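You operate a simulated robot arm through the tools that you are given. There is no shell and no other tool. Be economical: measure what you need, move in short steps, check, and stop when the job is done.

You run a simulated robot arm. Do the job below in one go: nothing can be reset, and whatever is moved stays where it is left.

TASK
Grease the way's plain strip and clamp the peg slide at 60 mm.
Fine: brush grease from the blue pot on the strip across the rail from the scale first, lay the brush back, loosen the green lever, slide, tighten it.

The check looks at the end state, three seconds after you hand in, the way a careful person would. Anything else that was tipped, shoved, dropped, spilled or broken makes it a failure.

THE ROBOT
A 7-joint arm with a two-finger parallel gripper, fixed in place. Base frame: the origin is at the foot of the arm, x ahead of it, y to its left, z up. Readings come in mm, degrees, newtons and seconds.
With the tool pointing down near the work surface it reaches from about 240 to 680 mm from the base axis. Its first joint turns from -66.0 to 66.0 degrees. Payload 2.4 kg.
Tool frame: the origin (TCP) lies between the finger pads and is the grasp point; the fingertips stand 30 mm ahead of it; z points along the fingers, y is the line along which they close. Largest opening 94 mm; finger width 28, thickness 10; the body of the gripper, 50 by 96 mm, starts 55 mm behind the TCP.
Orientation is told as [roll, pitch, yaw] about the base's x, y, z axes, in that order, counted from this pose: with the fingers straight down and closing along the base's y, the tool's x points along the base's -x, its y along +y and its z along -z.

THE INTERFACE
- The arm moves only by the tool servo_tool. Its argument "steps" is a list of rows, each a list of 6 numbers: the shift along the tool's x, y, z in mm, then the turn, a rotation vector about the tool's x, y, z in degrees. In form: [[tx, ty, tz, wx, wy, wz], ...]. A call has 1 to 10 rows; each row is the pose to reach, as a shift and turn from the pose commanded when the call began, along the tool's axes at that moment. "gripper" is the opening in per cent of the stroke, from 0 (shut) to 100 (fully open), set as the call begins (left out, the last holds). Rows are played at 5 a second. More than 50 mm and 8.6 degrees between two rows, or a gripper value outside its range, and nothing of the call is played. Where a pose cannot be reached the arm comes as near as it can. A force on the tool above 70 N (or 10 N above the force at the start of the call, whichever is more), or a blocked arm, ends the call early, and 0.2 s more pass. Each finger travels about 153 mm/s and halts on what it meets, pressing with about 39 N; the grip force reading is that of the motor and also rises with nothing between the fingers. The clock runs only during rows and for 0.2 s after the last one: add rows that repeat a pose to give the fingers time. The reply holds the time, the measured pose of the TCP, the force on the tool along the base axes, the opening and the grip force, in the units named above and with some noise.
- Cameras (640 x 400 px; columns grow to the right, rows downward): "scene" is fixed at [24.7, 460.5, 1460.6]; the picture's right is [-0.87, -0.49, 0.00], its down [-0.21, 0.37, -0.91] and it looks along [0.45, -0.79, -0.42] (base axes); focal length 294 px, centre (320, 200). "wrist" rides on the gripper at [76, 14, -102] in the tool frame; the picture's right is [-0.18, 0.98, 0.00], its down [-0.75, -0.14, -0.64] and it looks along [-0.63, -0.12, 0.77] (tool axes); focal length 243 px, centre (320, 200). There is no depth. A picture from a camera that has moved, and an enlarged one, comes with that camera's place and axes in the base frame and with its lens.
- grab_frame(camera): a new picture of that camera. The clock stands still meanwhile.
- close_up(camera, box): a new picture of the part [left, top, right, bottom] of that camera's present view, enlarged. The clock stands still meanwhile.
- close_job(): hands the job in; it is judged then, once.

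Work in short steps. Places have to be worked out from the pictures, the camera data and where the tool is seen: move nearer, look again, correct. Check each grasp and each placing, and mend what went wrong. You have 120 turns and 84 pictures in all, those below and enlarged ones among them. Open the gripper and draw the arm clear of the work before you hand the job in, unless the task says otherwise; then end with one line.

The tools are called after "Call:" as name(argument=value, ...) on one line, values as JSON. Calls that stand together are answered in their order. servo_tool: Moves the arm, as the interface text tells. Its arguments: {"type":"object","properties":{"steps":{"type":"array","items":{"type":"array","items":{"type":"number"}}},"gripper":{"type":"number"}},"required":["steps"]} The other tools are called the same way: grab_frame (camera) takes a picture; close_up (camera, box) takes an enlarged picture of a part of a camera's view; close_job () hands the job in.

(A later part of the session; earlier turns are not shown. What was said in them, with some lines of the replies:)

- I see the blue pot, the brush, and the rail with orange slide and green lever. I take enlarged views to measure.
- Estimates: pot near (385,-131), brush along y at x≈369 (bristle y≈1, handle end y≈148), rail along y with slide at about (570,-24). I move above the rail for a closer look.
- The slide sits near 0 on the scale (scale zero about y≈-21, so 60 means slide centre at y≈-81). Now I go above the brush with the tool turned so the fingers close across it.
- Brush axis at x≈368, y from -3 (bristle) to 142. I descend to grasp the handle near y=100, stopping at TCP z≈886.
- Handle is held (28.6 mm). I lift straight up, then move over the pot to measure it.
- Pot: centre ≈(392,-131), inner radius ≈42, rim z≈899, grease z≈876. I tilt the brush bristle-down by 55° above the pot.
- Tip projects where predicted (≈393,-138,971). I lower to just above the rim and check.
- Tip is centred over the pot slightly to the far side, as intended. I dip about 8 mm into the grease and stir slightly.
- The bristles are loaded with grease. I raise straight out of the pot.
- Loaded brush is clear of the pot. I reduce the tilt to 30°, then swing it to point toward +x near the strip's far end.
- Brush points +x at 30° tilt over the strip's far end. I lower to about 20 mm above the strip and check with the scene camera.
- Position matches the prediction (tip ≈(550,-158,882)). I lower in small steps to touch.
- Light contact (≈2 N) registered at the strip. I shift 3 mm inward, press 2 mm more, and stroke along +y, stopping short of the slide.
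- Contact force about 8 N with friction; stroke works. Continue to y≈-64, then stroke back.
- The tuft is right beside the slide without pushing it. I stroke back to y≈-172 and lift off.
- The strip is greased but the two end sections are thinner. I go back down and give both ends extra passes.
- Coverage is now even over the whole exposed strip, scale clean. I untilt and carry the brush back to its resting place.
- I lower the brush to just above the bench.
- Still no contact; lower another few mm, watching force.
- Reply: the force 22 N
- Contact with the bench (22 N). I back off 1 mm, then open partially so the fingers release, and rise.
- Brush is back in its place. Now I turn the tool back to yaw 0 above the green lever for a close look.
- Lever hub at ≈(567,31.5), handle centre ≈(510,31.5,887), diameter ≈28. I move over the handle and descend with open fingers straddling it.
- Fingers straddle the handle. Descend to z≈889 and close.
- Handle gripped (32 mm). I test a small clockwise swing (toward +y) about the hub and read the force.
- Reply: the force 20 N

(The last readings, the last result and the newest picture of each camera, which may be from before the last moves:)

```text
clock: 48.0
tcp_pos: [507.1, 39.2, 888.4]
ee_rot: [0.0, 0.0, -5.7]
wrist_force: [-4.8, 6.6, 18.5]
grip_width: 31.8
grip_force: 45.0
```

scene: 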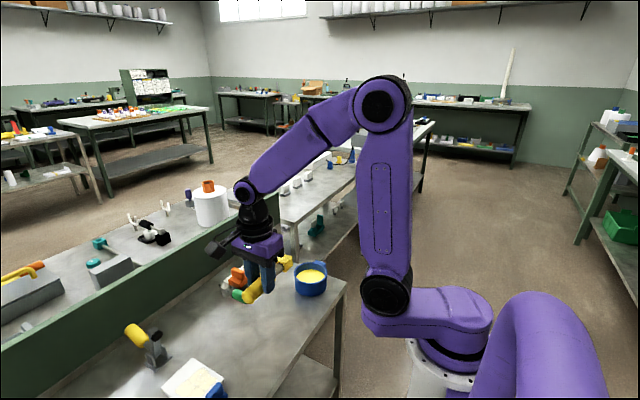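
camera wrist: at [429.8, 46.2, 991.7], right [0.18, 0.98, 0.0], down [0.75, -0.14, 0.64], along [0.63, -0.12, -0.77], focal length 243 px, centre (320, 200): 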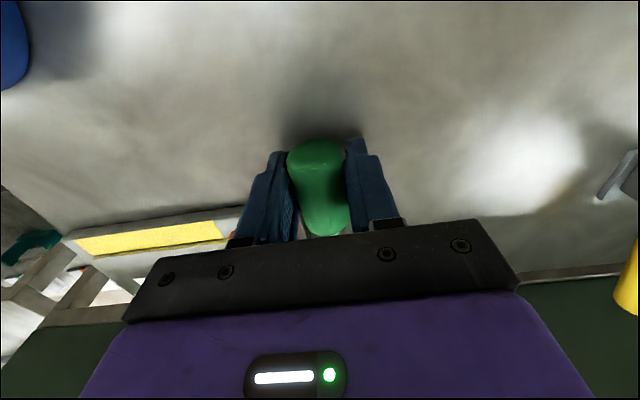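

Call:
close_up(camera="scene", box=[200, 230, 296, 310])

Call:
servo_tool(steps=[[0, -2.1, 0, 0, 0, -2], [0.3, -6.3, 0, 0, 0, -6], [0.3, -6.3, 0, 0, 0, -6]])

Call:
servo_tool(steps=[[-0.1, -3.1, 0, 0, 0, -3], [-0.3, -6.3, 0, 0, 0, -6], [-0.3, -6.3, 0, 0, 0, -6]])

Call:
close_up(camera="scene", box=[200, 230, 296, 310])

```text
5.00 times, centred on (248, 270) of scene
camera zoom: at [24.2, 460.6, 1460.6], right [-0.87, -0.49, 0.0], down [-0.21, 0.37, -0.91], along [0.45, -0.79, -0.42], focal length 1469 px, centre (680, -150)
```

zoom: 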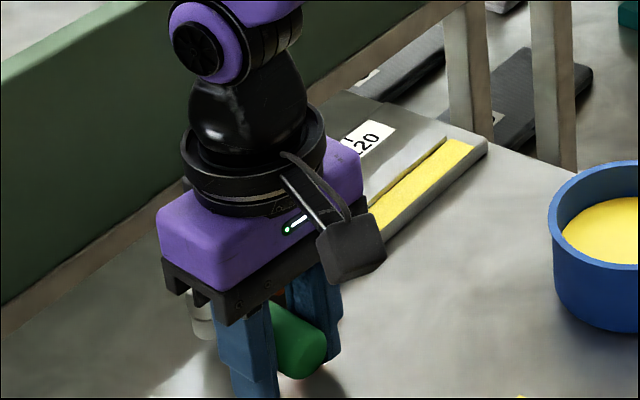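

```text
clock: 48.8
tcp_pos: [507.4, 32.8, 889.0]
ee_rot: [0.0, -0.4, 0.0]
wrist_force: [2.1, 9.4, 25.8]
grip_width: 31.9
grip_force: 45.6
```

```text
clock: 49.6
tcp_pos: [507.8, 31.3, 887.9]
ee_rot: [0.1, -0.4, 6.1]
wrist_force: [14.0, 35.8, 16.0]
grip_width: 33.9
grip_force: 44.6
```

```text
5.00 times, centred on (248, 270) of scene
camera zoom: at [24.8, 461.4, 1460.3], right [-0.87, -0.49, 0.0], down [-0.21, 0.37, -0.91], along [0.45, -0.79, -0.42], focal length 1469 px, centre (680, -150)
```

zoom: 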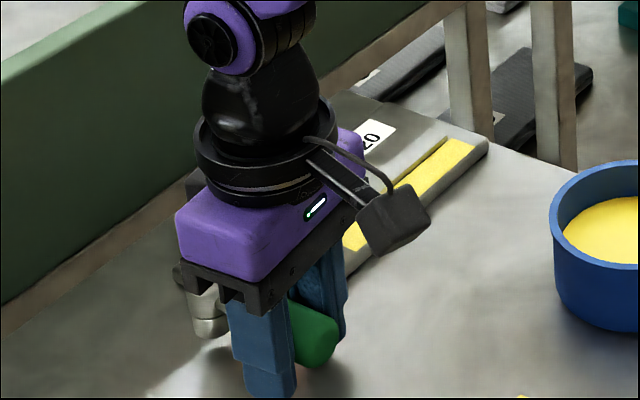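

Counter-clockwise hits a hard stop (36 N), so the lever is tight here and loosens clockwise toward +y. I swing it clockwise along the arc.

Call:
servo_tool(steps=[[-0.3, 6.3, 0, 0, 0, 6], [-1.8, 14.5, 0, 0, 0, 14], [-4.4, 22.5, 0, 0, 0, 22], [-8, 30, 0, 0, 0, 30], [-12.7, 36.9, 0, 0, 0, 38], [-18.3, 43.2, 0, 0, 0, 46], [-18.3, 43.2, 0, 0, 0, 46]])

Call:
close_up(camera="scene", box=[200, 230, 296, 310])

Call:
grab_frame(camera="wrist")

```text
clock: 51.2
tcp_pos: [521.5, 72.3, 888.2]
ee_rot: [0.2, -0.2, -40.0]
wrist_force: [9.2, 18.5, 20.6]
grip_width: 31.9
grip_force: 45.0
```

```text
5.00 times, centred on (248, 270) of scene
camera zoom: at [24.5, 460.9, 1460.5], right [-0.87, -0.49, 0.0], down [-0.21, 0.37, -0.91], along [0.45, -0.79, -0.42], focal length 1469 px, centre (680, -150)
```

zoom: 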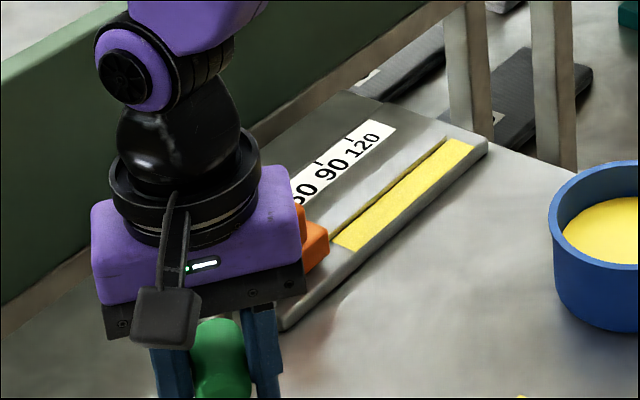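

```text
42 pictures are left
camera wrist: at [469.8, 131.3, 991.3], right [0.77, 0.64, 0.0], down [0.49, -0.59, 0.64], along [0.41, -0.5, -0.77], focal length 243 px, centre (320, 200)
```

wrist: 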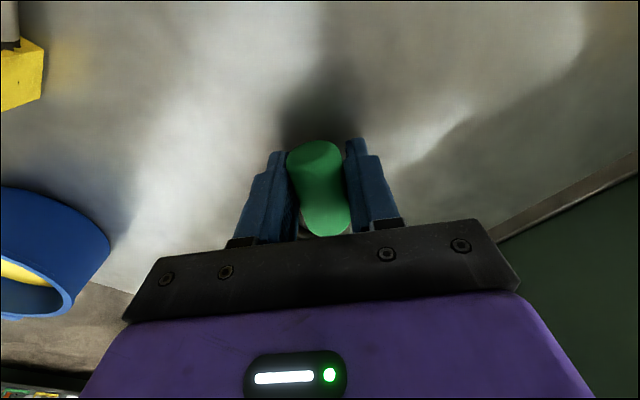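

Lever follows to 40°. Continue clockwise until it meets its loose stop.

Call:
servo_tool(steps=[[-0.6, 8.4, 0, 0, 0, 8], [-2.3, 16.5, 0, 0, 0, 16], [-5.2, 24.4, 0, 0, 0, 24], [-9.1, 31.8, 0, 0, 0, 32], [-9.1, 31.8, 0, 0, 0, 32]])

```text
clock: 52.4
tcp_pos: [547.9, 91.0, 888.4]
ee_rot: [0.2, -0.2, -71.8]
wrist_force: [8.6, 18.9, 22.1]
grip_width: 31.9
grip_force: 45.4
```

Call:
servo_tool(steps=[[-0.6, 8.4, 0, 0, 0, 8], [-2.3, 16.5, 0, 0, 0, 16], [-5.2, 24.4, 0, 0, 0, 24], [-5.2, 24.4, 0, 0, 0, 24]])

Call:
close_up(camera="scene", box=[180, 230, 292, 330])

```text
clock: 53.0
tcp_pos: [550.1, 89.1, 886.8]
ee_rot: [-2.2, -0.2, -84.1]
wrist_force: [-15.5, -4.7, 21.9]
grip_width: 37.9
grip_force: 44.9
stopped in row 2: the force on the tool passed its limit (the readings are from after the stop); the commanded pose is now the measured one
```

```text
4.00 times, centred on (236, 280) of scene
camera zoom: at [23.9, 460.3, 1460.7], right [-0.87, -0.49, 0.0], down [-0.21, 0.37, -0.91], along [0.45, -0.79, -0.42], focal length 1175 px, centre (656, -120)
```

zoom: 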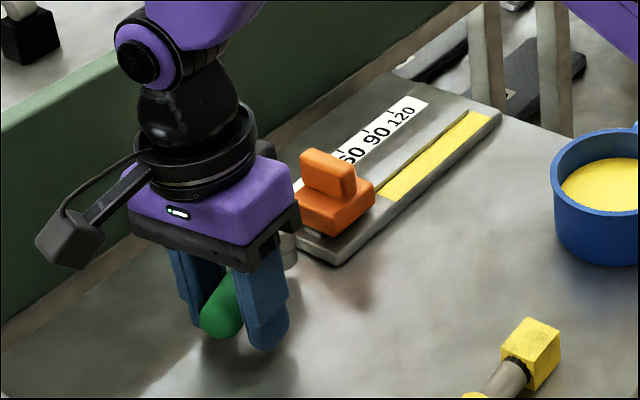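

Loose stop reached at about 75°. I open and rise.

Call:
servo_tool(steps=[[0, 0, 0, 0, 0, 0], [0, 0, 0, 0, 0, 0], [0, 0, 0, 0, 0, 0], [0, 0, -30, 0, 0, 0], [0, 0, -70, 0, 0, 0], [0, 0, -115, 0, 0, 0], [0, 0, -115, 0, 0, 0]], gripper=70)

Call:
close_up(camera="scene", box=[180, 230, 292, 330])

```text
clock: 54.6
tcp_pos: [554.4, 90.8, 1001.7]
ee_rot: [-2.0, 0.0, -84.6]
wrist_force: [-0.3, -0.6, 0.1]
grip_width: 65.8
grip_force: 0.0
```

```text
4.00 times, centred on (236, 280) of scene
camera zoom: at [24.7, 460.5, 1460.6], right [-0.87, -0.49, 0.0], down [-0.21, 0.37, -0.91], along [0.45, -0.79, -0.42], focal length 1175 px, centre (656, -120)
```

zoom: 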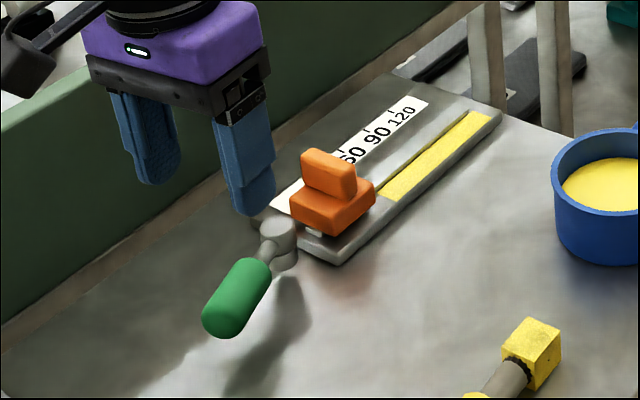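

Lever is loose and the slide undisturbed. I return to yaw 0 over the slide.

Call:
servo_tool(steps=[[-14.1, 0, -1, 0, 0, -8.46], [-28.3, 0, -2, 0, 0, -16.92], [-42.4, -1, -3, 0, 0, -25.38], [-56.6, -1, -4, 0, 0, -33.84], [-70.7, -1, -5, 0, 0, -42.3], [-84.8, -1, -6, 0, 0, -50.76], [-99, -2, -7, 0, 0, -59.22], [-113, -2, -8, 0, 0, -67.7], [-127, -2, -9, 0, 0, -76.1], [-141.4, -2.3, -10, 0, 0, -84.5]])

Call:
grab_frame(camera="wrist")

```text
clock: 56.8
tcp_pos: [568.2, -53.1, 1012.6]
ee_rot: [-0.4, 2.0, 0.1]
wrist_force: [-0.3, -0.5, 0.8]
grip_width: 65.6
grip_force: 0.0
```

```text
39 pictures are left
camera wrist: at [494.0, -37.7, 1117.8], right [0.18, 0.98, -0.01], down [0.77, -0.14, 0.62], along [0.61, -0.12, -0.79], focal length 243 px, centre (320, 200)
```

wrist: 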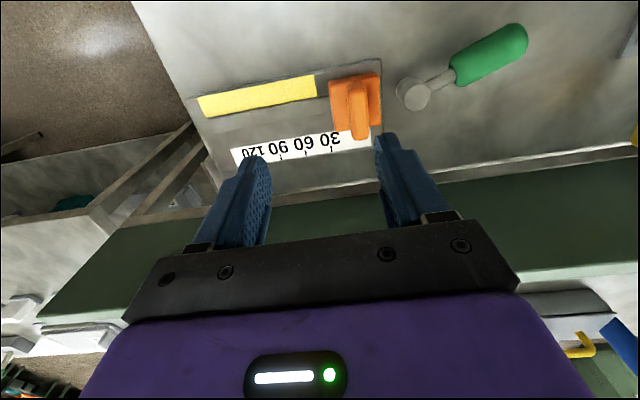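

Call:
close_up(camera="wrist", box=[230, 50, 420, 170])

```text
3.33 times, centred on (325, 110) of wrist
camera zoom: at [494.0, -37.7, 1117.8], right [0.18, 0.98, -0.01], down [0.77, -0.14, 0.62], along [0.61, -0.12, -0.79], focal length 809 px, centre (303, 500)
```

zoom: 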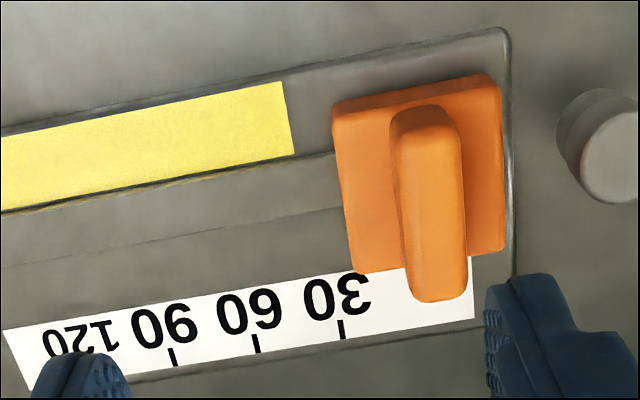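

Slide centre is presently near 0 (y≈-20); the 60 mark is at y≈-79. I straighten the tool, narrow the fingers and come down over the slide's upright fin.

Call:
servo_tool(steps=[[0, 16, 0, 0, -2, 0], [0, 32.5, 0, 0, -2, 0], [0, 32.5, 30, 0, -2, 0], [0, 32.5, 50, 0, -2, 0], [0, 32.5, 50, 0, -2, 0]], gripper=45)

Call:
grab_frame(camera="wrist")

Call:
close_up(camera="scene", box=[200, 215, 288, 290])

```text
clock: 58.0
tcp_pos: [567.5, -18.1, 960.9]
ee_rot: [-0.2, -0.1, 0.1]
wrist_force: [0.9, -1.0, 0.3]
grip_width: 42.2
grip_force: 0.1
```

```text
37 pictures are left
camera wrist: at [489.3, -4.4, 1064.2], right [0.18, 0.98, 0.0], down [0.75, -0.14, 0.64], along [0.63, -0.12, -0.76], focal length 243 px, centre (320, 200)
```

wrist: 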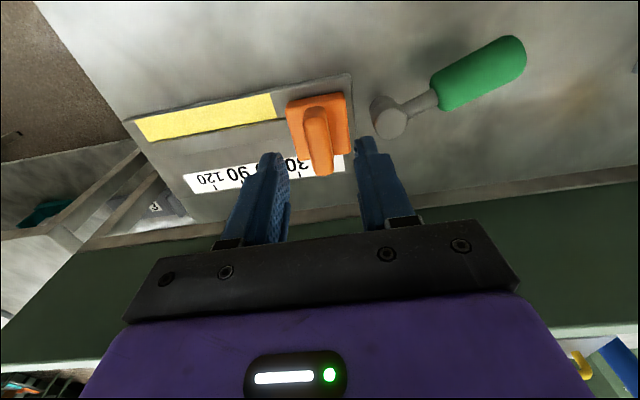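

```text
5.33 times, centred on (244, 252) of scene
camera zoom: at [24.7, 460.5, 1460.6], right [-0.87, -0.49, 0.0], down [-0.21, 0.37, -0.91], along [0.45, -0.79, -0.42], focal length 1567 px, centre (725, -80)
```

zoom: 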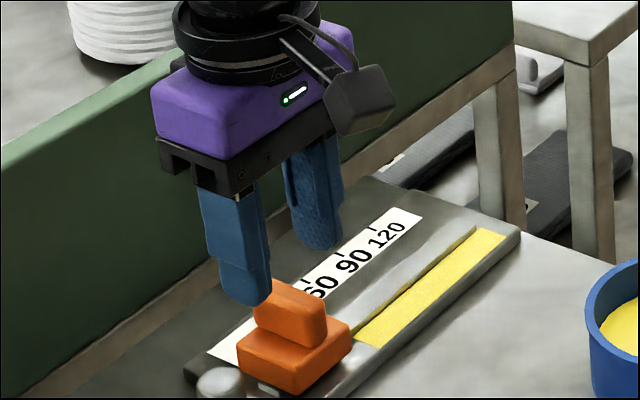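

Fingers are aligned either side of the fin. Descend to TCP z≈931 and close.

Call:
servo_tool(steps=[[0, -2, 12, 0, 0, 0], [0, -2, 22, 0, 0, 0], [0, -2, 29, 0, 0, 0], [0, -2, 29, 0, 0, 0]])

Call:
close_up(camera="scene", box=[200, 215, 288, 290])

```text
clock: 59.0
tcp_pos: [565.7, -20.6, 931.7]
ee_rot: [-0.3, -0.1, 0.0]
wrist_force: [0.4, 0.7, -0.3]
grip_width: 42.3
grip_force: 0.0
```

```text
5.33 times, centred on (244, 252) of scene
camera zoom: at [24.7, 460.5, 1460.6], right [-0.87, -0.49, 0.0], down [-0.21, 0.37, -0.91], along [0.45, -0.79, -0.42], focal length 1567 px, centre (725, -80)
```

zoom: 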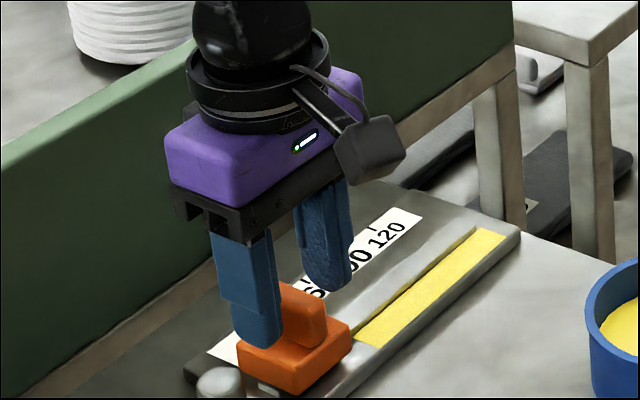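

Good overlap with the fin, no contact. Close.

Call:
servo_tool(steps=[[0, 0, 0, 0, 0, 0], [0, 0, 0, 0, 0, 0], [0, 0, 0, 0, 0, 0]], gripper=0)

```text
clock: 59.8
tcp_pos: [565.7, -21.6, 932.1]
ee_rot: [-0.3, -0.1, 0.0]
wrist_force: [-1.0, -0.1, -1.9]
grip_width: 15.5
grip_force: 44.8
```

Fin gripped (15.5 mm). Slide 30 mm along -y and check the force.

Call:
servo_tool(steps=[[0, -4, 0, 0, 0, 0], [0, -12, 0, 0, 0, 0], [0, -21, 0, 0, 0, 0], [0, -30, 0, 0, 0, 0], [0, -30, 0, 0, 0, 0]])

```text
clock: 61.0
tcp_pos: [566.7, -50.7, 931.6]
ee_rot: [-0.3, -0.1, -0.1]
wrist_force: [-6.3, 0.9, 8.6]
grip_width: 15.4
grip_force: 44.9
```

It slides freely. Continue 28 mm more, then check against the scale.

Call:
servo_tool(steps=[[0, -9, 0, 0, 0, 0], [0, -18, 0, 0, 0, 0], [0, -25, 0, 0, 0, 0], [0, -28, 0, 0, 0, 0], [0, -28, 0, 0, 0, 0]])

Call:
close_up(camera="scene", box=[225, 240, 289, 290])

Call:
grab_frame(camera="wrist")

```text
clock: 62.2
tcp_pos: [566.3, -79.9, 932.2]
ee_rot: [-0.3, -0.1, 0.0]
wrist_force: [-2.0, 0.5, -16.3]
grip_width: 15.9
grip_force: 45.2
```

```text
8.00 times, centred on (257, 265) of scene
camera zoom: at [24.9, 460.4, 1460.6], right [-0.87, -0.49, 0.0], down [-0.21, 0.37, -0.91], along [0.45, -0.79, -0.42], focal length 2351 px, centre (824, -320)
```

zoom: 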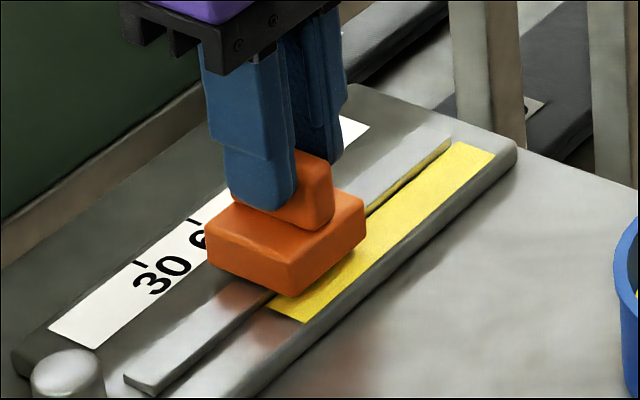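

```text
33 pictures are left
camera wrist: at [488.6, -65.1, 1035.6], right [0.18, 0.98, 0.0], down [0.75, -0.14, 0.64], along [0.63, -0.12, -0.77], focal length 243 px, centre (320, 200)
```

wrist: 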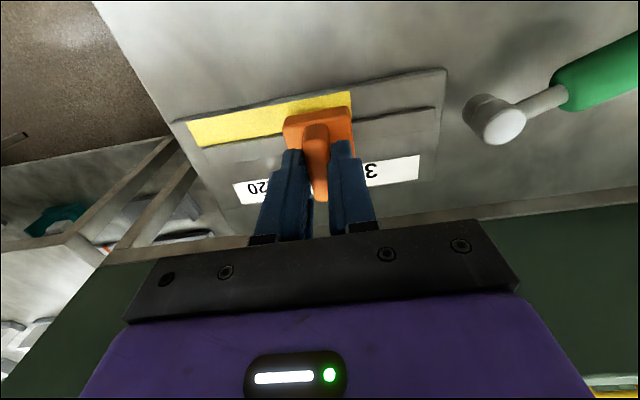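

Near target. I release and rise to read the position accurately from straight above.

Call:
servo_tool(steps=[[0, 0, 0, 0, 0, 0], [0, 0, 0, 0, 0, 0], [0, 0, -25, 0, 0, 0], [0, -7, -60, 0, 0, 0], [15, -14, -90, 0, 0, 0], [15, -14, -90, 0, 0, 0]], gripper=45)

Call:
close_up(camera="wrist", box=[230, 50, 420, 170])

Call:
close_up(camera="scene", box=[225, 240, 289, 290])

```text
clock: 63.6
tcp_pos: [551.6, -91.3, 1022.8]
ee_rot: [-0.3, -0.1, 0.0]
wrist_force: [0.2, 0.3, -1.0]
grip_width: 42.2
grip_force: 0.0
```

```text
3.33 times, centred on (325, 110) of wrist
camera zoom: at [474.0, -77.2, 1126.5], right [0.18, 0.98, 0.0], down [0.75, -0.14, 0.64], along [0.63, -0.12, -0.77], focal length 809 px, centre (303, 500)
```

zoom: 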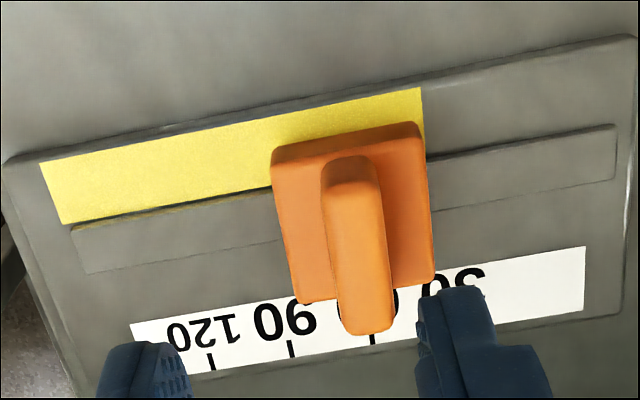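

```text
8.00 times, centred on (257, 265) of scene
camera zoom: at [24.7, 460.5, 1460.6], right [-0.87, -0.49, 0.0], down [-0.21, 0.37, -0.91], along [0.45, -0.79, -0.42], focal length 2351 px, centre (824, -320)
```

zoom: 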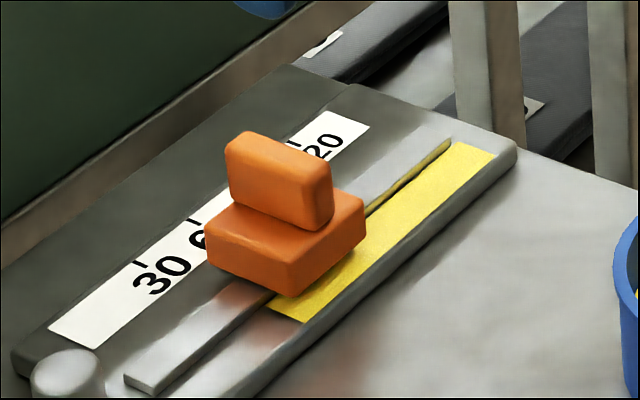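

Call:
close_up(camera="wrist", box=[290, 80, 370, 160])

```text
5.00 times, centred on (330, 120) of wrist
camera zoom: at [474.0, -77.2, 1126.5], right [0.18, 0.98, 0.0], down [0.75, -0.14, 0.64], along [0.63, -0.12, -0.77], focal length 1213 px, centre (270, 600)
```

zoom: 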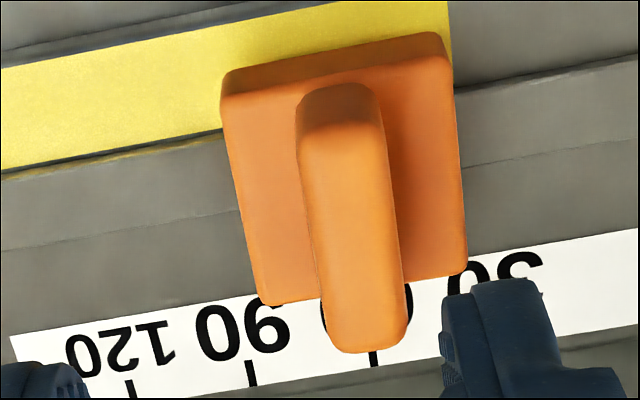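

Slide reads 60 (fin ≈60.3, block ≈59.6 by my measure), so it's centred on the 60 mark. Now I go to the lever handle, turned to match its ≈75° angle.

Call:
servo_tool(steps=[[0, 20, 0, 0, 0, 8.3], [0, 40, 0, 0, 0, 16.6], [0, 60, 0, 0, 0, 25], [0, 80, 0, 0, 0, 33.3], [0, 100, 0, 0, 0, 41.6], [0, 120, 0, 0, 0, 50], [0, 140, 0, 0, 0, 58.3], [0, 160, 10, 0, 0, 66.6], [0, 180, 25, 0, 0, 75], [0, 180, 60, 0, 0, 75]], gripper=70)

Call:
grab_frame(camera="wrist")

Call:
close_up(camera="scene", box=[170, 215, 290, 325])

```text
clock: 65.8
tcp_pos: [552.3, 87.2, 962.2]
ee_rot: [0.1, -0.3, -75.1]
wrist_force: [-0.1, -0.3, 0.3]
grip_width: 65.7
grip_force: 0.1
```

```text
29 pictures are left
camera wrist: at [544.6, 164.5, 1065.2], right [1.0, 0.07, 0.0], down [0.06, -0.76, 0.65], along [0.05, -0.64, -0.76], focal length 243 px, centre (320, 200)
```

wrist: 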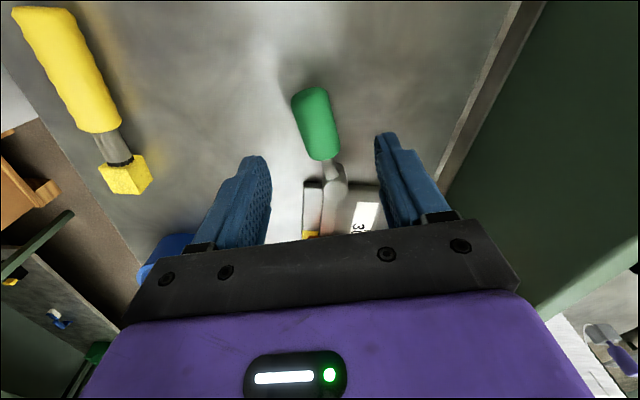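

```text
3.64 times, centred on (230, 270) of scene
camera zoom: at [24.7, 460.5, 1460.6], right [-0.87, -0.49, 0.0], down [-0.21, 0.37, -0.91], along [0.45, -0.79, -0.42], focal length 1068 px, centre (647, -54)
```

zoom: 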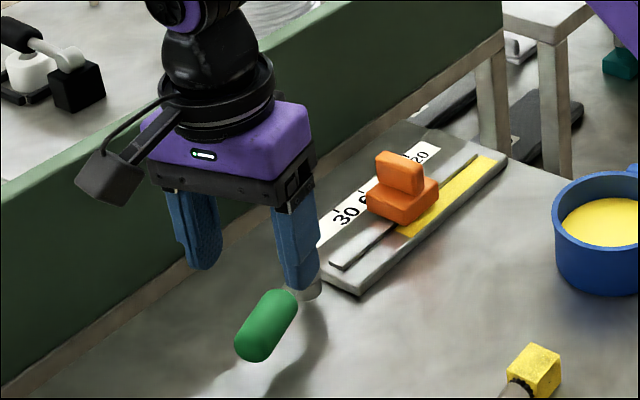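

Handle centre ≈(549,86). Descend with a 3 mm correction and close.

Call:
servo_tool(steps=[[0, -3, 35, 0, 0, 0], [0, -3, 60, 0, 0, 0], [0, -3, 73, 0, 0, 0], [0, -3, 73, 0, 0, 0]])

Call:
servo_tool(steps=[[0, 0, 0, 0, 0, 0], [0, 0, 0, 0, 0, 0], [0, 0, 0, 0, 0, 0]], gripper=0)

```text
clock: 66.8
tcp_pos: [548.4, 86.5, 887.7]
ee_rot: [0.1, -0.3, -75.0]
wrist_force: [0.9, 1.6, -0.4]
grip_width: 66.0
grip_force: 0.0
```

```text
clock: 67.6
tcp_pos: [549.0, 86.7, 888.6]
ee_rot: [0.3, -0.4, -74.9]
wrist_force: [7.5, 3.8, -3.1]
grip_width: 34.0
grip_force: 44.2
```

Gripped. Swing back counter-clockwise along the arc.

Call:
servo_tool(steps=[[-0.6, -8.1, 0, 0, 0, -8], [-2.3, -16, 0, 0, 0, -16], [-5, -23.6, 0, 0, 0, -24], [-8.8, -30.7, 0, 0, 0, -32], [-13.6, -37.3, 0, 0, 0, -40], [-13.6, -37.3, 0, 0, 0, -40]])

```text
clock: 69.0
tcp_pos: [520.2, 63.3, 889.7]
ee_rot: [0.3, -0.8, -34.9]
wrist_force: [32.3, -6.0, -23.3]
grip_width: 31.9
grip_force: 45.1
```

Following well with some radial pull; I add a small inward correction and continue to the tight stop.

Call:
servo_tool(steps=[[-2.1, -7.9, 0, 0, 0, -8], [-3.7, -15.7, 0, 0, 0, -16], [-6.4, -23.2, 0, 0, 0, -24], [-10.2, -30.2, 0, 0, 0, -32], [-10.2, -30.2, 0, 0, 0, -32]])

Call:
servo_tool(steps=[[-0.1, -3, 0, 0, 0, -3], [-0.2, -6, 0, 0, 0, -6], [-0.3, -8, 0, 0, 0, -8], [-0.3, -8, 0, 0, 0, -8]])

Call:
close_up(camera="scene", box=[200, 230, 296, 310])

```text
clock: 70.2
tcp_pos: [510.2, 34.3, 890.9]
ee_rot: [-0.3, -0.9, -2.8]
wrist_force: [27.9, 8.5, -10.6]
grip_width: 30.4
grip_force: 44.7
```

```text
clock: 71.2
tcp_pos: [511.3, 31.6, 890.9]
ee_rot: [-0.2, -0.8, 5.2]
wrist_force: [19.4, 41.1, 15.4]
grip_width: 31.8
grip_force: 45.5
```

```text
5.00 times, centred on (248, 270) of scene
camera zoom: at [24.9, 461.5, 1460.2], right [-0.87, -0.49, 0.0], down [-0.21, 0.37, -0.91], along [0.45, -0.79, -0.42], focal length 1469 px, centre (680, -150)
```

zoom: 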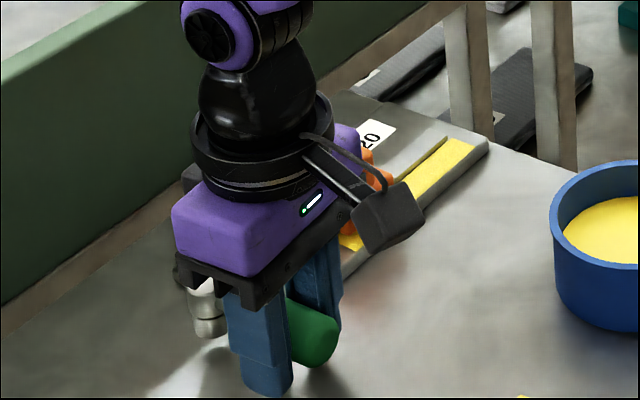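

Firm tight stop reached (41 N). Open and rise straight up.

Call:
servo_tool(steps=[[0, 0, 0, 0, 0, 0], [0, 0, 0, 0, 0, 0], [0, 0, 0, 0, 0, 0], [0, 0, -30, 0, 0, 0], [0, 0, -70, 0, 0, 0], [0, 0, -115, 0, 0, 0], [0, 0, -115, 0, 0, 0]], gripper=65)

Call:
close_up(camera="scene", box=[190, 230, 302, 330])

Call:
grab_frame(camera="wrist")

```text
clock: 72.8
tcp_pos: [506.3, 25.6, 1004.6]
ee_rot: [-0.3, -0.1, 5.0]
wrist_force: [0.2, 0.6, -0.2]
grip_width: 61.1
grip_force: 0.1
```

```text
4.00 times, centred on (246, 280) of scene
camera zoom: at [24.7, 460.5, 1460.6], right [-0.87, -0.49, 0.0], down [-0.21, 0.37, -0.91], along [0.45, -0.79, -0.42], focal length 1175 px, centre (616, -120)
```

zoom: 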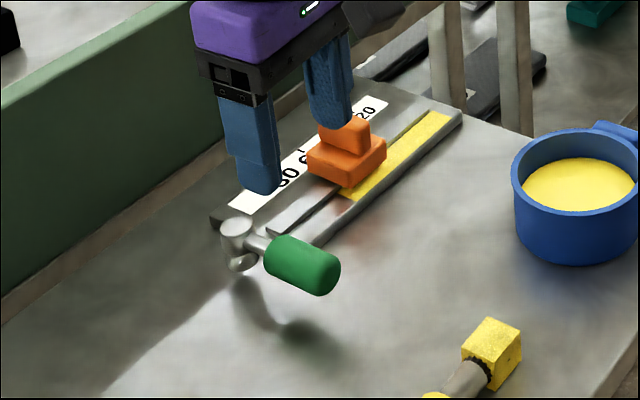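

```text
25 pictures are left
camera wrist: at [428.2, 33.0, 1107.1], right [0.1, 1.0, -0.01], down [0.76, -0.07, 0.64], along [0.64, -0.07, -0.77], focal length 243 px, centre (320, 200)
```

wrist: 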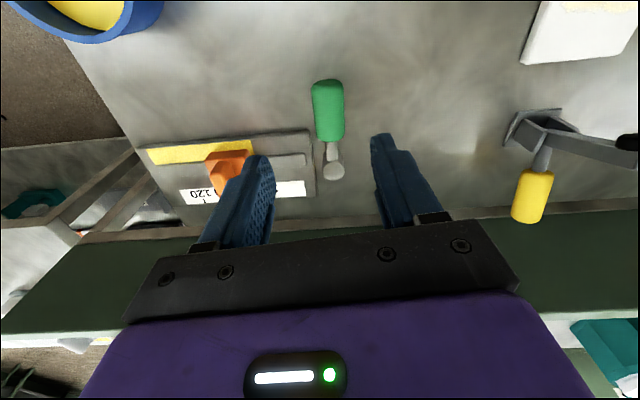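

Lever is back at its tight position. I move above the slide for a final reading.

Call:
servo_tool(steps=[[-10, -40, -10, 0, 0, 2], [-20, -80, -18, 0, 0, 4], [-35, -120, -18, 0, 0, 5], [-35, -120, -18, 0, 0, 5]])

Call:
close_up(camera="wrist", box=[290, 80, 370, 160])

Call:
close_up(camera="scene", box=[215, 255, 279, 310])

```text
clock: 73.8
tcp_pos: [551.9, -90.6, 1023.5]
ee_rot: [-0.3, -0.1, 0.1]
wrist_force: [0.2, 0.2, -0.2]
grip_width: 61.0
grip_force: 0.1
```

```text
5.00 times, centred on (330, 120) of wrist
camera zoom: at [475.2, -76.2, 1127.0], right [0.18, 0.98, 0.0], down [0.75, -0.14, 0.64], along [0.63, -0.12, -0.76], focal length 1213 px, centre (270, 600)
```

zoom: 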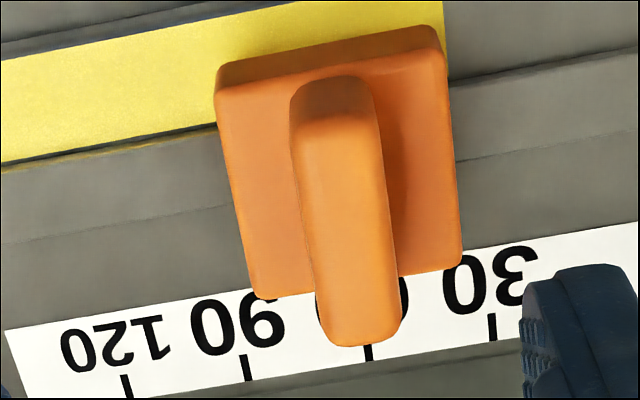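

```text
7.27 times, centred on (247, 282) of scene
camera zoom: at [24.7, 460.5, 1460.6], right [-0.87, -0.49, 0.0], down [-0.21, 0.37, -0.91], along [0.45, -0.79, -0.42], focal length 2137 px, centre (851, -400)
```

zoom: 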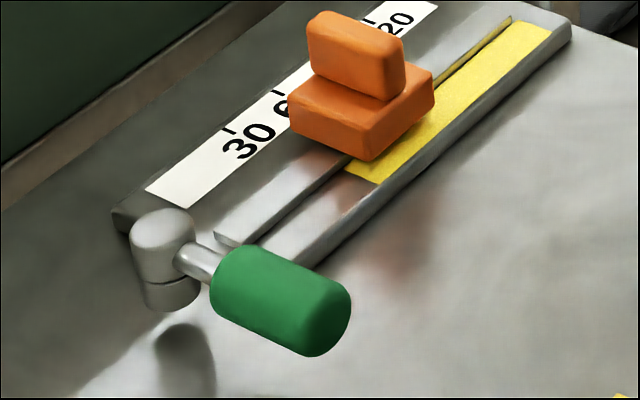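

Lever is exactly in its original tight place and the slide centre reads ≈60. I raise the arm clear, open, and take a last look.

Call:
servo_tool(steps=[[20, 0, -45, 0, 0, 0], [45, 0, -88, 0, 0, 0], [70, 0, -130, 0, 0, 0], [95, 0, -170, 0, 0, 0], [120, 0, -210, 0, 0, 0], [120, 0, -210, 0, 0, 0]], gripper=100)

Call:
grab_frame(camera="scene")

Call:
close_up(camera="scene", box=[200, 230, 360, 380])

```text
clock: 75.2
tcp_pos: [433.2, -89.3, 1233.6]
ee_rot: [-0.3, -0.2, -0.1]
wrist_force: [0.2, 0.7, -0.9]
grip_width: 94.1
grip_force: 0.0
```

```text
22 pictures are left
```

scene: 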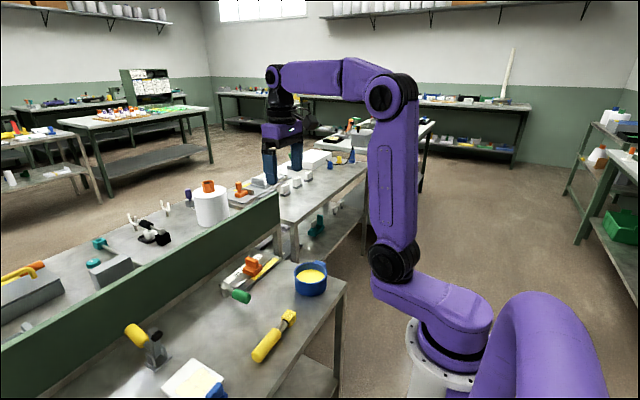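

```text
2.67 times, centred on (280, 305) of scene
camera zoom: at [24.7, 460.5, 1460.6], right [-0.87, -0.49, 0.0], down [-0.21, 0.37, -0.91], along [0.45, -0.79, -0.42], focal length 784 px, centre (427, -80)
```

zoom: 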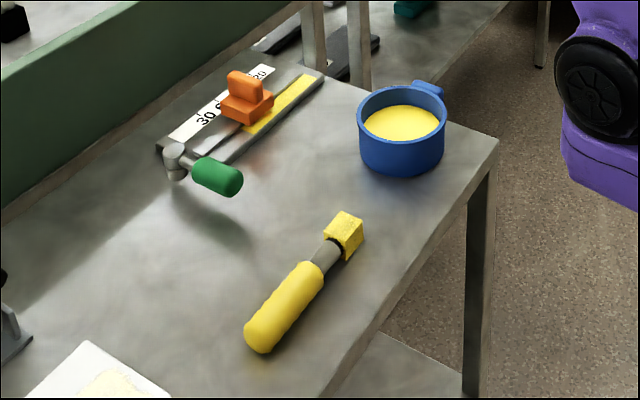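

Strip greased, brush back in place, slide at 60, lever tight, nothing else disturbed. Handing in.

Call:
close_job()

```text
The job is handed in.
```

The exposed part of the plain strip is greased (the stretch from about 40 mm toward zero stayed bare, near where the slide stood), the brush is back in its place, and the peg slide is clamped at 60 mm (by my camera reading, within about 1 mm) with the green lever tight.
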